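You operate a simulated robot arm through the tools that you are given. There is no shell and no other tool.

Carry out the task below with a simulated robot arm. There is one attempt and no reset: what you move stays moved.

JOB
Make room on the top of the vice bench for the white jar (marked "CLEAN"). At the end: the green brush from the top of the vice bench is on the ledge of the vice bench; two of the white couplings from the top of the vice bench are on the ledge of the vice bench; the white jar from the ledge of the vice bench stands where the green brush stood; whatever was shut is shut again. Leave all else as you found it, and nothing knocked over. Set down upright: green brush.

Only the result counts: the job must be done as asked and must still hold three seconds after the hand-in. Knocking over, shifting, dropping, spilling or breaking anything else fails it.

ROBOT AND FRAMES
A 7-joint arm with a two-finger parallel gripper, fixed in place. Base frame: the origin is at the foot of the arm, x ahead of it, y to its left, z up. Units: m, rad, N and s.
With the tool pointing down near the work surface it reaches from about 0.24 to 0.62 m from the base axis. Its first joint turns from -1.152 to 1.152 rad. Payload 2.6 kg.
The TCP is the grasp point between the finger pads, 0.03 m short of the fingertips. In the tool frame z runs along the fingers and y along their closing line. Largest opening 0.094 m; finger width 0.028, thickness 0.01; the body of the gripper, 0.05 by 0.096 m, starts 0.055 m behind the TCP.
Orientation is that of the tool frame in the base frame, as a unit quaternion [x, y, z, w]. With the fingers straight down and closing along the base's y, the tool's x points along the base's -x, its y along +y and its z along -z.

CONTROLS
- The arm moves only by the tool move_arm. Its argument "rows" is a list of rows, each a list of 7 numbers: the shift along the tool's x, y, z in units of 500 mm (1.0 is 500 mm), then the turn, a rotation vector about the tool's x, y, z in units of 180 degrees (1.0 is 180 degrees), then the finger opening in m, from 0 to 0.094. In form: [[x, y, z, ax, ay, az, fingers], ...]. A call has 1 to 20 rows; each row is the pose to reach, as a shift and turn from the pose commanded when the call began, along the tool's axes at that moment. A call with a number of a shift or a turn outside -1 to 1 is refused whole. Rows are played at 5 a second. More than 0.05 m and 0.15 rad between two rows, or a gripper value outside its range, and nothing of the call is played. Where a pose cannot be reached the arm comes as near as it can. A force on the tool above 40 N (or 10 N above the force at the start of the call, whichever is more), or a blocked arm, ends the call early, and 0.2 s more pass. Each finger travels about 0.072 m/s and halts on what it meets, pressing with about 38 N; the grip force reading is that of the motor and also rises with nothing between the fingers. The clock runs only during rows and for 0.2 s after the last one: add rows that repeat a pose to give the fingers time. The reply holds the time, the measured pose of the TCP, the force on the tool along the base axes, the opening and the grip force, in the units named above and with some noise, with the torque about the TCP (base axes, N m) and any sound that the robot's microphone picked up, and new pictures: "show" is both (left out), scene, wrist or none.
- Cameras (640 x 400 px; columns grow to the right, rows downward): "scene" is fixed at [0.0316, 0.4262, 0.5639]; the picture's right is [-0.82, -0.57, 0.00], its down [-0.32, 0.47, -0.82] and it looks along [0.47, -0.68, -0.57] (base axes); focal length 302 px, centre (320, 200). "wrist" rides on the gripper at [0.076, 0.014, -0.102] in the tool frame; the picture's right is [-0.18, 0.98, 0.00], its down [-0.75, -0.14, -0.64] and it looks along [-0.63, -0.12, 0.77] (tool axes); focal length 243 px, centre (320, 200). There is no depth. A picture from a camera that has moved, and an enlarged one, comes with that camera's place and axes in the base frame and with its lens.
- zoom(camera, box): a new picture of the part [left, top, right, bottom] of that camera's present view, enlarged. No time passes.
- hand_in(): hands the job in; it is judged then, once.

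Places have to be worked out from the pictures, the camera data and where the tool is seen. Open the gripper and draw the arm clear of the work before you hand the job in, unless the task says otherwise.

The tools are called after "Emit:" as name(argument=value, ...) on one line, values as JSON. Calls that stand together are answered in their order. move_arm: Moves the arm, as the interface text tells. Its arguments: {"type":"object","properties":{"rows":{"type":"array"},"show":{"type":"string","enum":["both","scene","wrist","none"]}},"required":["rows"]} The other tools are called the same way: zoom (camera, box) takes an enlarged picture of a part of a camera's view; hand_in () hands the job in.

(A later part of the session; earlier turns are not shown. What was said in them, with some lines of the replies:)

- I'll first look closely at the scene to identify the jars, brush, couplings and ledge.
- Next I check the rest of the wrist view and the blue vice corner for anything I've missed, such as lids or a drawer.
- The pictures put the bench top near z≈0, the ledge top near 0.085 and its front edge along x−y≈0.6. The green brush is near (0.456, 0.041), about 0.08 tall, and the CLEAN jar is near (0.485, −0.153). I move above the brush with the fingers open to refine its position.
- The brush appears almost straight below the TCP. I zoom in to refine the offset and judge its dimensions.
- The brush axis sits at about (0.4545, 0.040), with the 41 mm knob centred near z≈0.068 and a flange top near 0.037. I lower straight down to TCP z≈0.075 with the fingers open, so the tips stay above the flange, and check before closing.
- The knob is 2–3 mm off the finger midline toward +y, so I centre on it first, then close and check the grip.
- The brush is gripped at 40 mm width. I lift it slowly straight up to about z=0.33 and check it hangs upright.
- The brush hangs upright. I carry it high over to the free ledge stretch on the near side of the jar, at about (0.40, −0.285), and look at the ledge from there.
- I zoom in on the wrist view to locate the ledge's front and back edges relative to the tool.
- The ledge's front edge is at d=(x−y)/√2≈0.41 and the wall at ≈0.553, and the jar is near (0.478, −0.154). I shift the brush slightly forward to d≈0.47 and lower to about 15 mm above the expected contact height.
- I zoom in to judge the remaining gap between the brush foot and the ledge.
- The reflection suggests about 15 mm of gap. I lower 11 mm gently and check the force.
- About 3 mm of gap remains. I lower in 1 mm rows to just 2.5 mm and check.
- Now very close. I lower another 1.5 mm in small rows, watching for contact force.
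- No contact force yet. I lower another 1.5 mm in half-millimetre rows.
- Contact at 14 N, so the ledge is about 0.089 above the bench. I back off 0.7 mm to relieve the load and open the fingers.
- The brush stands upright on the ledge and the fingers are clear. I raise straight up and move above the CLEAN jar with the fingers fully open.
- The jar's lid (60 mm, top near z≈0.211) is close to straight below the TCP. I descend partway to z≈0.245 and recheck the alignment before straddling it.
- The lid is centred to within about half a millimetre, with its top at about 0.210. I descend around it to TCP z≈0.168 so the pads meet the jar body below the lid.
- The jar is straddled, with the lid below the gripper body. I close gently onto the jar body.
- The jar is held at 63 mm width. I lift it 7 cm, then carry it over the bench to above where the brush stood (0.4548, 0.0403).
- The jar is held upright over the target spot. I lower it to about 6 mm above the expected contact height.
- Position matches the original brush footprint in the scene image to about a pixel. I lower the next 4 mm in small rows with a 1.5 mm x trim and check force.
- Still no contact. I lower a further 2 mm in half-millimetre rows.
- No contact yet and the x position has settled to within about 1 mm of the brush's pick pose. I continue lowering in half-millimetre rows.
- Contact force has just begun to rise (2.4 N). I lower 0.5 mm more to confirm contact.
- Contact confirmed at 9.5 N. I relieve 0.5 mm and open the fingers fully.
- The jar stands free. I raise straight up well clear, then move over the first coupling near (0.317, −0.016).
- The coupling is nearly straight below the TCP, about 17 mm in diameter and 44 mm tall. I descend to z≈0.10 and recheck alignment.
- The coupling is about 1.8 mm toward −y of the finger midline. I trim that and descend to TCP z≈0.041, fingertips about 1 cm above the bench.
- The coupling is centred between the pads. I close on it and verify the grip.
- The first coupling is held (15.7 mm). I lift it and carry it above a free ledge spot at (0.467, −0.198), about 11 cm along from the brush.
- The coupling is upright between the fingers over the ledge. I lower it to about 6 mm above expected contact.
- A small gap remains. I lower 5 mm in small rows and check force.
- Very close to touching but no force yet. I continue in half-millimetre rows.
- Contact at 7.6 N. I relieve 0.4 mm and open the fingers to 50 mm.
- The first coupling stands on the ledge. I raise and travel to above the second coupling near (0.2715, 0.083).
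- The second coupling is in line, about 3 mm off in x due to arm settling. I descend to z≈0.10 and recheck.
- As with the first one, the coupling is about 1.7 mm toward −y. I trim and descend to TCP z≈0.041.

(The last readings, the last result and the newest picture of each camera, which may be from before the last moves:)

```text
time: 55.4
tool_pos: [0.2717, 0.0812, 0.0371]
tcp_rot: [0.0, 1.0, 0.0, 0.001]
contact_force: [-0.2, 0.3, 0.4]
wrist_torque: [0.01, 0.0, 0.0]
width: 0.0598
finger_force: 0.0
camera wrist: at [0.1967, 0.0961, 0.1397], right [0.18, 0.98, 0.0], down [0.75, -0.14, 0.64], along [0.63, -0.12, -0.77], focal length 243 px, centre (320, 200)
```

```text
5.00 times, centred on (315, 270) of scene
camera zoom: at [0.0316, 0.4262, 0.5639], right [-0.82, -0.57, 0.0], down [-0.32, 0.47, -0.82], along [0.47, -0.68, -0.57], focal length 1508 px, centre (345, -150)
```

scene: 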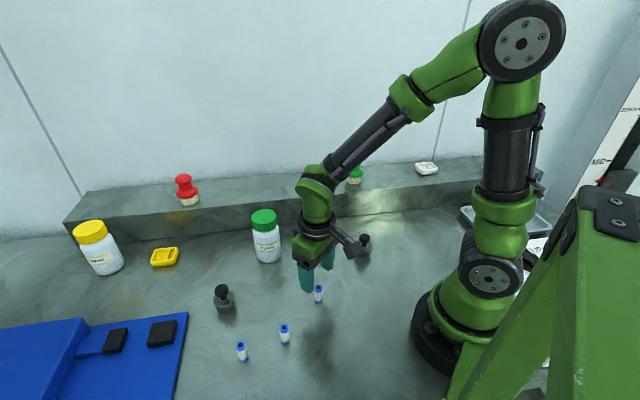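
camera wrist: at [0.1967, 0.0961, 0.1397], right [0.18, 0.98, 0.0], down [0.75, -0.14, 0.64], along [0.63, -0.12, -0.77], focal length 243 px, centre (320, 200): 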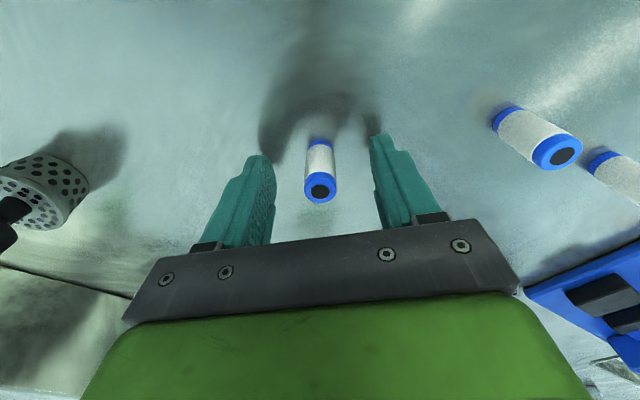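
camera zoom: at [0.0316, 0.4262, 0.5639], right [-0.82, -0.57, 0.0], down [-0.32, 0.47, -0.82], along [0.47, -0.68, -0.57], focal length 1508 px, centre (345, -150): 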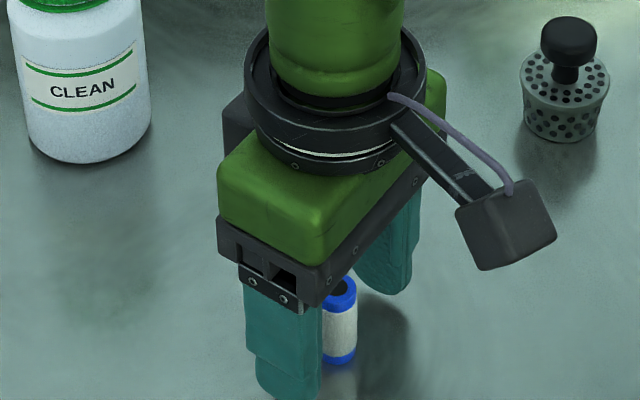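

Centred with the tips clear of the bench. I close on the coupling.

Emit:
move_arm(rows=[[0, 0, 0, 0, 0, 0, 0.045], [0, 0, 0, 0, 0, 0, 0.03], [0, 0, 0, 0, 0, 0, 0.02], [0, 0, 0, 0, 0, 0, 0.012], [0, 0, 0, 0, 0, 0, 0.008], [0, 0, 0, 0, 0, 0, 0.008], [0, 0, 0, 0, 0, 0, 0.008]], show="wrist")

```text
time: 57.0
tool_pos: [0.2724, 0.0817, 0.0382]
tcp_rot: [-0.001, 1.0, 0.0, 0.0]
contact_force: [0.2, 0.0, 0.4]
wrist_torque: [-0.02, 0.01, 0.03]
width: 0.0157
finger_force: 37.9
camera wrist: at [0.1968, 0.096, 0.14], right [0.18, 0.98, 0.0], down [0.75, -0.14, 0.64], along [0.63, -0.12, -0.77], focal length 243 px, centre (320, 200)
```

wrist: 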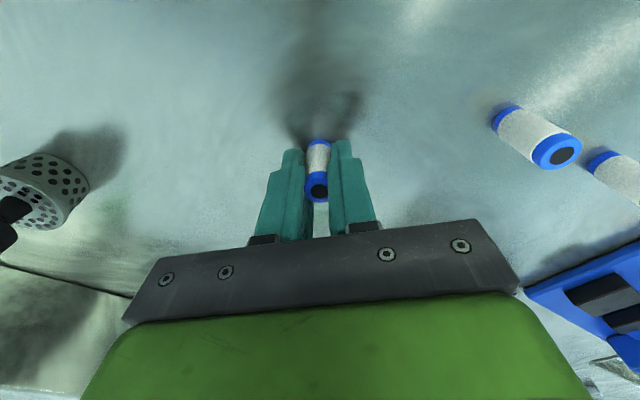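

The second coupling is gripped. I lift and carry it to above a ledge spot at (0.520, −0.138), about 8 cm past the first coupling.

Emit:
move_arm(rows=[[0, 0, -0.02, 0, 0, 0, 0.008], [0, 0, -0.08, 0, 0, 0, 0.008], [0, 0, -0.15, 0, 0, 0, 0.008], [0, 0, -0.22, 0, 0, 0, 0.008], [0, 0, -0.29, 0, 0, 0, 0.008], [0, 0, -0.36, 0, 0, 0, 0.008], [0, 0, -0.42, 0, 0, 0, 0.008], [-0.045, -0.04, -0.42, 0, 0, 0, 0.008], [-0.095, -0.084, -0.42, 0, 0, 0, 0.008], [-0.145, -0.128, -0.42, 0, 0, 0, 0.008], [-0.195, -0.173, -0.42, 0, 0, 0, 0.008], [-0.245, -0.217, -0.42, 0, 0, 0, 0.008], [-0.295, -0.262, -0.42, 0, 0, 0, 0.008], [-0.345, -0.306, -0.42, 0, 0, 0, 0.008], [-0.395, -0.35, -0.42, 0, 0, 0, 0.008], [-0.445, -0.395, -0.42, 0, 0, 0, 0.008], [-0.4944, -0.4386, -0.42, 0, 0, 0, 0.008], [-0.4944, -0.4386, -0.42, 0, 0, 0, 0.008]], show="both")

Emit:
zoom(camera="scene", box=[260, 110, 380, 210])

```text
time: 60.8
tool_pos: [0.5202, -0.1388, 0.249]
tcp_rot: [-0.001, 1.0, 0.0, 0.0]
contact_force: [0.1, -0.8, -0.2]
wrist_torque: [0.01, 0.02, 0.0]
width: 0.0157
finger_force: 37.8
camera wrist: at [0.444, -0.1237, 0.3512], right [0.18, 0.98, 0.0], down [0.75, -0.14, 0.64], along [0.63, -0.12, -0.77], focal length 243 px, centre (320, 200)
```

scene: 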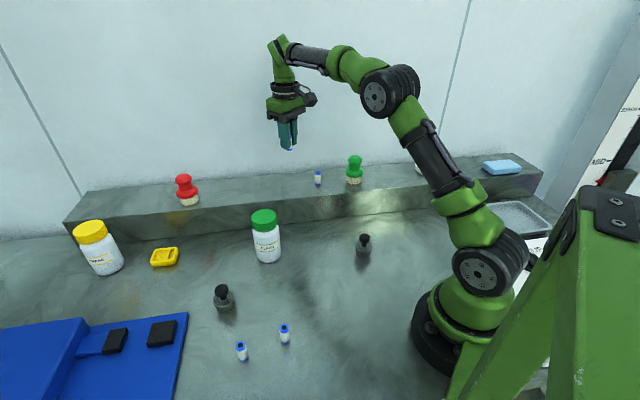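
wrist: 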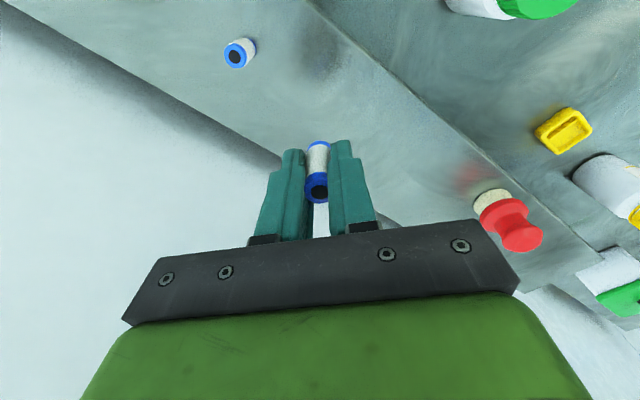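

```text
4.00 times, centred on (320, 160) of scene
camera zoom: at [0.0316, 0.4262, 0.5639], right [-0.82, -0.57, 0.0], down [-0.32, 0.47, -0.82], along [0.47, -0.68, -0.57], focal length 1206 px, centre (320, 360)
```

zoom: 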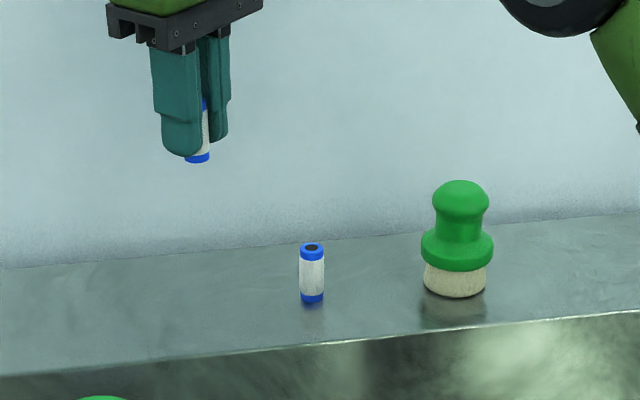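

Good; both ledge items stand undisturbed. I lower the second coupling to about 1 cm above contact.

Emit:
move_arm(rows=[[0, 0, 0.05, 0, 0, 0, 0.008], [0, 0, 0.1, 0, 0, 0, 0.008], [0, 0, 0.15, 0, 0, 0, 0.008], [0, 0, 0.2, 0, 0, 0, 0.008], [0, 0, 0.226, 0, 0, 0, 0.008], [0, 0, 0.226, 0, 0, 0, 0.008]], show="both")

Emit:
zoom(camera="scene", box=[260, 150, 320, 200])

```text
time: 62.2
tool_pos: [0.52, -0.1373, 0.1377]
tcp_rot: [0.0, 1.0, 0.0, -0.001]
contact_force: [0.2, -0.1, -0.1]
wrist_torque: [0.01, 0.01, -0.01]
width: 0.0158
finger_force: 38.2
camera wrist: at [0.445, -0.1227, 0.2388], right [0.18, 0.98, 0.0], down [0.75, -0.14, 0.64], along [0.63, -0.12, -0.77], focal length 243 px, centre (320, 200)
```

scene: 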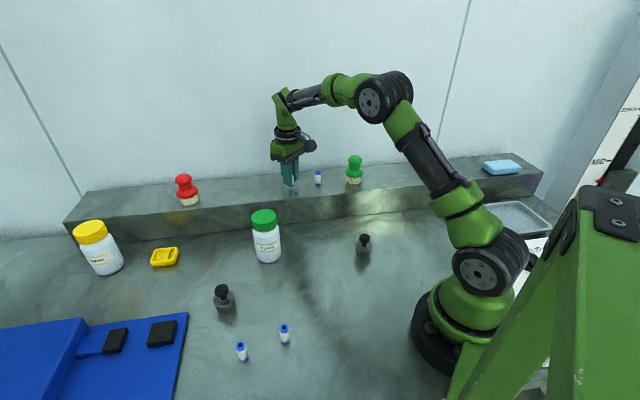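
wrist: 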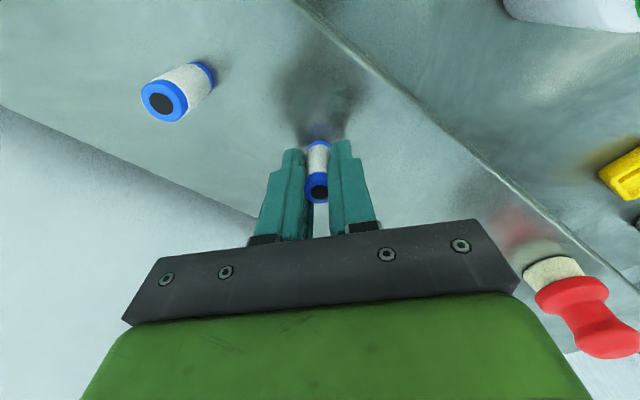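

```text
8.00 times, centred on (290, 175) of scene
camera zoom: at [0.0316, 0.4262, 0.5639], right [-0.82, -0.57, 0.0], down [-0.32, 0.47, -0.82], along [0.47, -0.68, -0.57], focal length 2413 px, centre (560, 400)
```

zoom: 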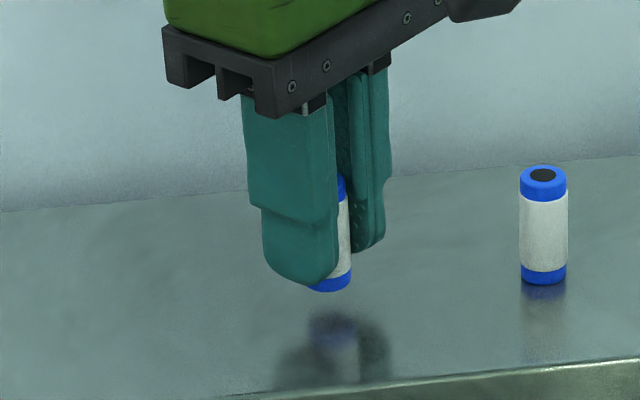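

About 1 cm gap remains. I lower 7 mm and check.

Emit:
move_arm(rows=[[0, 0, 0.004, 0, 0, 0, 0.008], [0, 0, 0.008, 0, 0, 0, 0.008], [0, 0, 0.012, 0, 0, 0, 0.008], [0, 0, 0.014, 0, 0, 0, 0.008], [0, 0, 0.014, 0, 0, 0, 0.008]], show="none")

Emit:
zoom(camera="scene", box=[270, 165, 310, 200])

```text
time: 63.4
tool_pos: [0.5205, -0.1362, 0.1296]
tcp_rot: [-0.001, 1.0, -0.001, 0.0]
contact_force: [-0.9, 0.1, 0.4]
wrist_torque: [-0.01, 0.03, -0.01]
width: 0.0154
finger_force: 38.3
```

```text
11.43 times, centred on (290, 182) of scene
camera zoom: at [0.0316, 0.4262, 0.5639], right [-0.82, -0.57, 0.0], down [-0.32, 0.47, -0.82], along [0.47, -0.68, -0.57], focal length 3447 px, centre (663, 400)
```

zoom: 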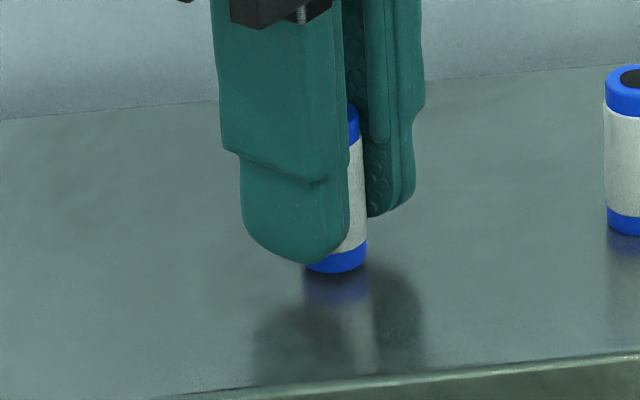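

About 2 mm remain. I creep down in half-millimetre rows.

Emit:
move_arm(rows=[[0, 0, 0.001, 0, 0, 0, 0.008], [0, 0, 0.002, 0, 0, 0, 0.008], [0, 0, 0.003, 0, 0, 0, 0.008], [0, 0, 0.003, 0, 0, 0, 0.008]], show="none")

Emit:
zoom(camera="scene", box=[270, 165, 310, 200])

```text
time: 64.4
tool_pos: [0.5195, -0.1381, 0.1289]
tcp_rot: [0.0, 1.0, 0.0, 0.0]
contact_force: [0.2, -0.4, 0.9]
wrist_torque: [0.0, 0.0, -0.01]
width: 0.0156
finger_force: 38.5
```

```text
11.43 times, centred on (290, 182) of scene
camera zoom: at [0.0316, 0.4262, 0.5639], right [-0.82, -0.57, 0.0], down [-0.32, 0.47, -0.82], along [0.47, -0.68, -0.57], focal length 3447 px, centre (663, 400)
```

zoom: 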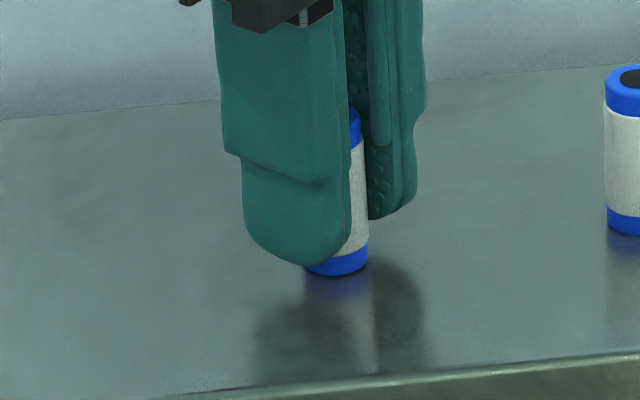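

Still no load. I lower another 1.5 mm in half-millimetre rows.

Emit:
move_arm(rows=[[0, 0, 0.001, 0, 0, 0, 0.008], [0, 0, 0.002, 0, 0, 0, 0.008], [0, 0, 0.003, 0, 0, 0, 0.008], [0, 0, 0.003, 0, 0, 0, 0.008]], show="none")

Emit:
zoom(camera="scene", box=[270, 165, 310, 200])

```text
time: 65.4
tool_pos: [0.521, -0.1376, 0.1269]
tcp_rot: [0.0, 1.0, 0.0, 0.001]
contact_force: [-0.5, 1.7, 8.6]
wrist_torque: [0.08, 0.05, -0.01]
width: 0.0156
finger_force: 38.2
```

```text
11.43 times, centred on (290, 182) of scene
camera zoom: at [0.0315, 0.4262, 0.5639], right [-0.82, -0.57, 0.0], down [-0.32, 0.47, -0.82], along [0.47, -0.68, -0.57], focal length 3447 px, centre (663, 400)
```

zoom: 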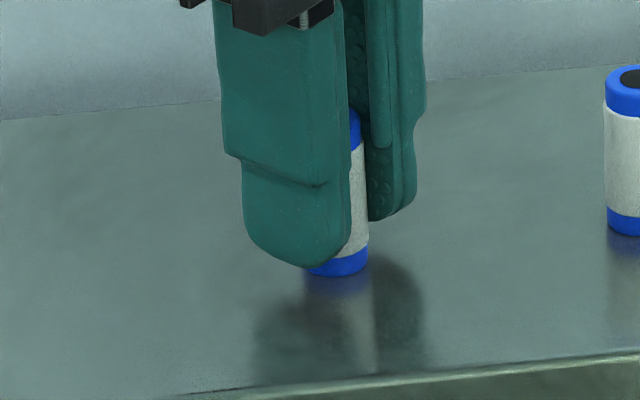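

Contact at 8.6 N. I relieve 0.4 mm and open to 50 mm.

Emit:
move_arm(rows=[[0, 0, -0.0008, 0, 0, 0, 0.008], [0, 0, -0.0008, 0, 0, 0, 0.018], [0, 0, -0.0008, 0, 0, 0, 0.03], [0, 0, -0.0008, 0, 0, 0, 0.05], [0, 0, -0.0008, 0, 0, 0, 0.05]], show="wrist")

Emit:
zoom(camera="scene", box=[260, 155, 340, 205])

```text
time: 66.6
tool_pos: [0.5192, -0.1375, 0.1274]
tcp_rot: [0.0, 1.0, 0.0, 0.001]
contact_force: [0.4, -0.2, -0.1]
wrist_torque: [-0.01, 0.02, 0.0]
width: 0.05
finger_force: 0.1
camera wrist: at [0.4436, -0.1229, 0.2291], right [0.18, 0.98, 0.0], down [0.75, -0.14, 0.64], along [0.63, -0.12, -0.77], focal length 243 px, centre (320, 200)
```

wrist: 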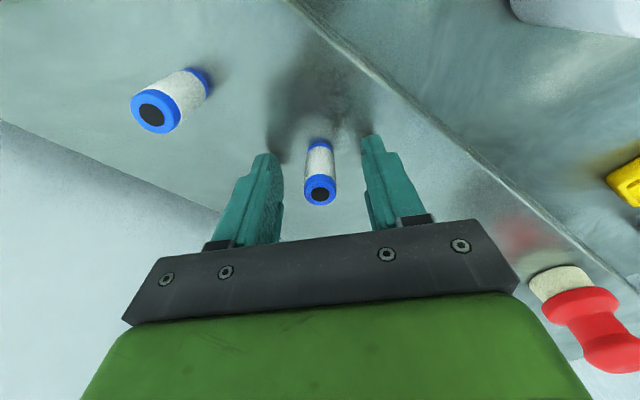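

```text
8.00 times, centred on (300, 180) of scene
camera zoom: at [0.0316, 0.4262, 0.5639], right [-0.82, -0.57, 0.0], down [-0.32, 0.47, -0.82], along [0.47, -0.68, -0.57], focal length 2413 px, centre (480, 360)
```

zoom: 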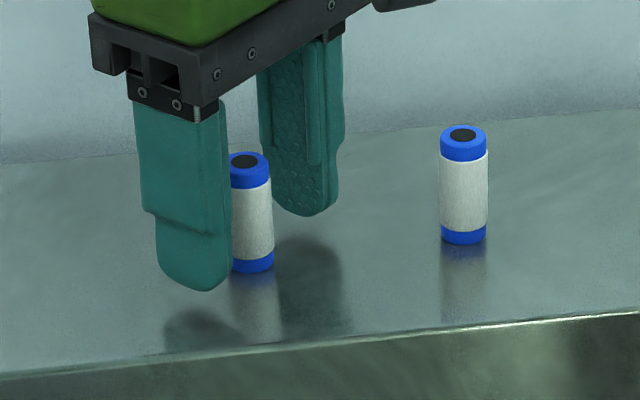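

Both couplings stand on the ledge. I raise straight up and withdraw the arm to roughly its starting pose, clear of everything.

Emit:
move_arm(rows=[[0, 0, -0.03, 0, 0, 0, 0.05], [0, 0, -0.09, 0, 0, 0, 0.05], [0, 0, -0.15, 0, 0, 0, 0.05], [0, 0, -0.21, 0, 0, 0, 0.06], [0, 0, -0.28, 0, 0, 0, 0.07], [0, 0, -0.35, 0, 0, 0, 0.094], [0, 0, -0.42, 0, 0, 0, 0.094], [0.065, -0.018, -0.42, 0, 0, 0, 0.094], [0.13, -0.037, -0.42, 0, 0, 0, 0.094], [0.195, -0.055, -0.42, 0, 0, 0, 0.094], [0.26, -0.074, -0.42, 0, 0, 0, 0.094], [0.26, -0.074, -0.42, 0, 0, 0, 0.094]], show="both")

Emit:
zoom(camera="scene", box=[200, 130, 400, 275])

Emit:
zoom(camera="scene", box=[190, 220, 400, 370])

Emit:
zoom(camera="scene", box=[50, 160, 250, 285])

```text
time: 69.2
tool_pos: [0.3894, -0.1754, 0.3391]
tcp_rot: [-0.002, 1.0, 0.0, 0.0]
contact_force: [-0.9, 0.1, -0.4]
wrist_torque: [0.0, 0.02, -0.02]
width: 0.0939
finger_force: 0.0
out of reach, approached as far as the arm can: row 7
camera wrist: at [0.3144, -0.1611, 0.4405], right [0.18, 0.98, 0.0], down [0.75, -0.14, 0.64], along [0.63, -0.12, -0.77], focal length 243 px, centre (320, 200)
```

scene: 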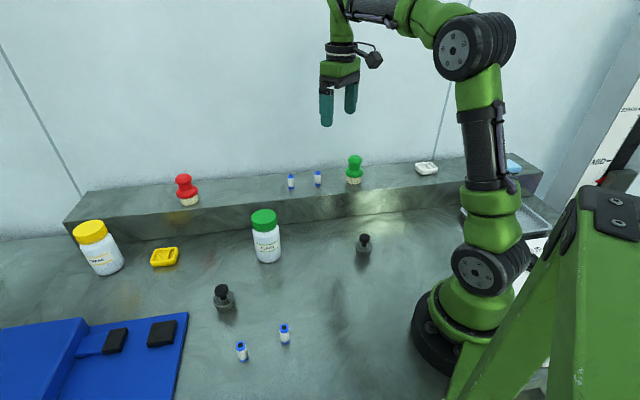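
wrist: 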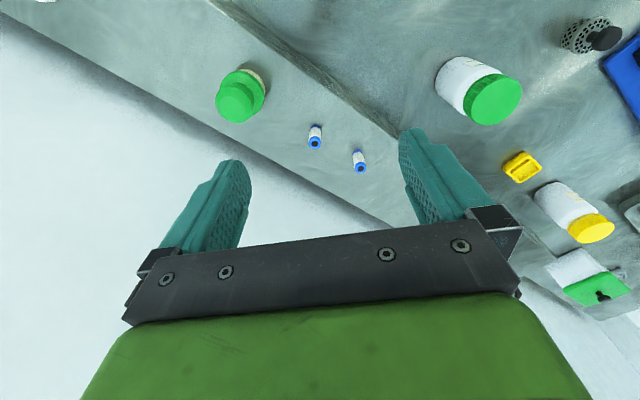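

```text
2.76 times, centred on (300, 202) of scene
camera zoom: at [0.0316, 0.4262, 0.5639], right [-0.82, -0.57, 0.0], down [-0.32, 0.47, -0.82], along [0.47, -0.68, -0.57], focal length 832 px, centre (375, 193)
```

zoom: 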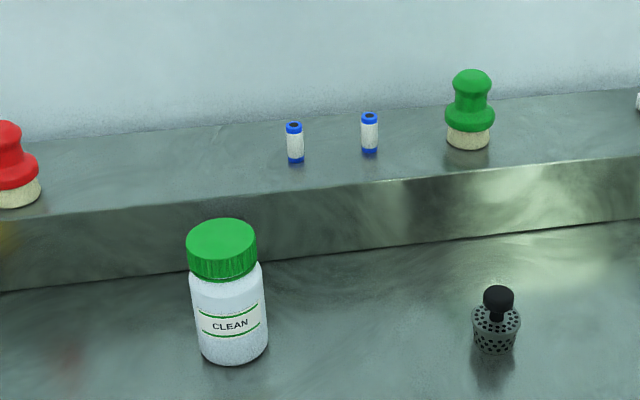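

```text
2.67 times, centred on (295, 295) of scene
camera zoom: at [0.0316, 0.4262, 0.5639], right [-0.82, -0.57, 0.0], down [-0.32, 0.47, -0.82], along [0.47, -0.68, -0.57], focal length 804 px, centre (387, -53)
```

zoom: 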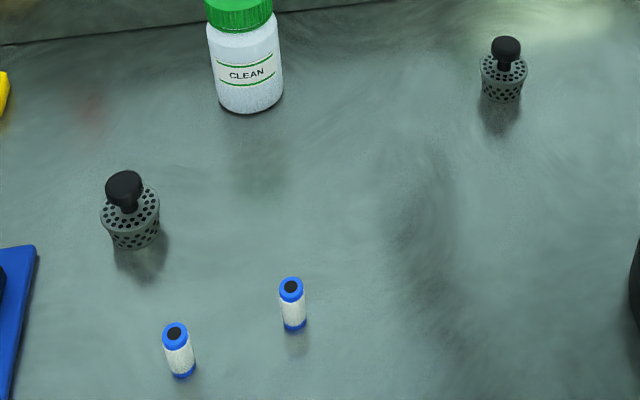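

```text
3.20 times, centred on (150, 222) of scene
camera zoom: at [0.0316, 0.4262, 0.5639], right [-0.82, -0.57, 0.0], down [-0.32, 0.47, -0.82], along [0.47, -0.68, -0.57], focal length 965 px, centre (864, 128)
```

zoom: 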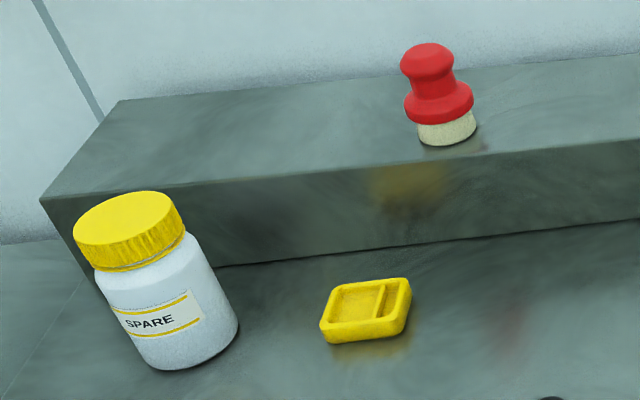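

The final pictures show the green brush upright on the ledge, two couplings standing on the ledge, and the CLEAN jar standing with its lid on where the brush was. Everything else is at its original pixel position, nothing had to be opened, and the gripper is open and clear, so I hand in.

Emit:
hand_in()

```text
The job is handed in.
```

The job is finished and handed in; I haven't been told how it was judged. I compared the final pictures with the starting ones before handing in:

- **Green brush:** it stands upright on the ledge of the vice bench.
- **Couplings:** two of the four white couplings now stand on the ledge. The other two are where they were on the bench top.
- **White jar ("CLEAN"):** it stands on the bench top where the brush stood, within a few millimetres, with its lid still on.
- **Everything else:** nothing was knocked over, and everything I could compare is where it was. Nothing had to be opened, so there was nothing to shut again.

The gripper is open and the arm is back at about its starting pose, clear of the work.
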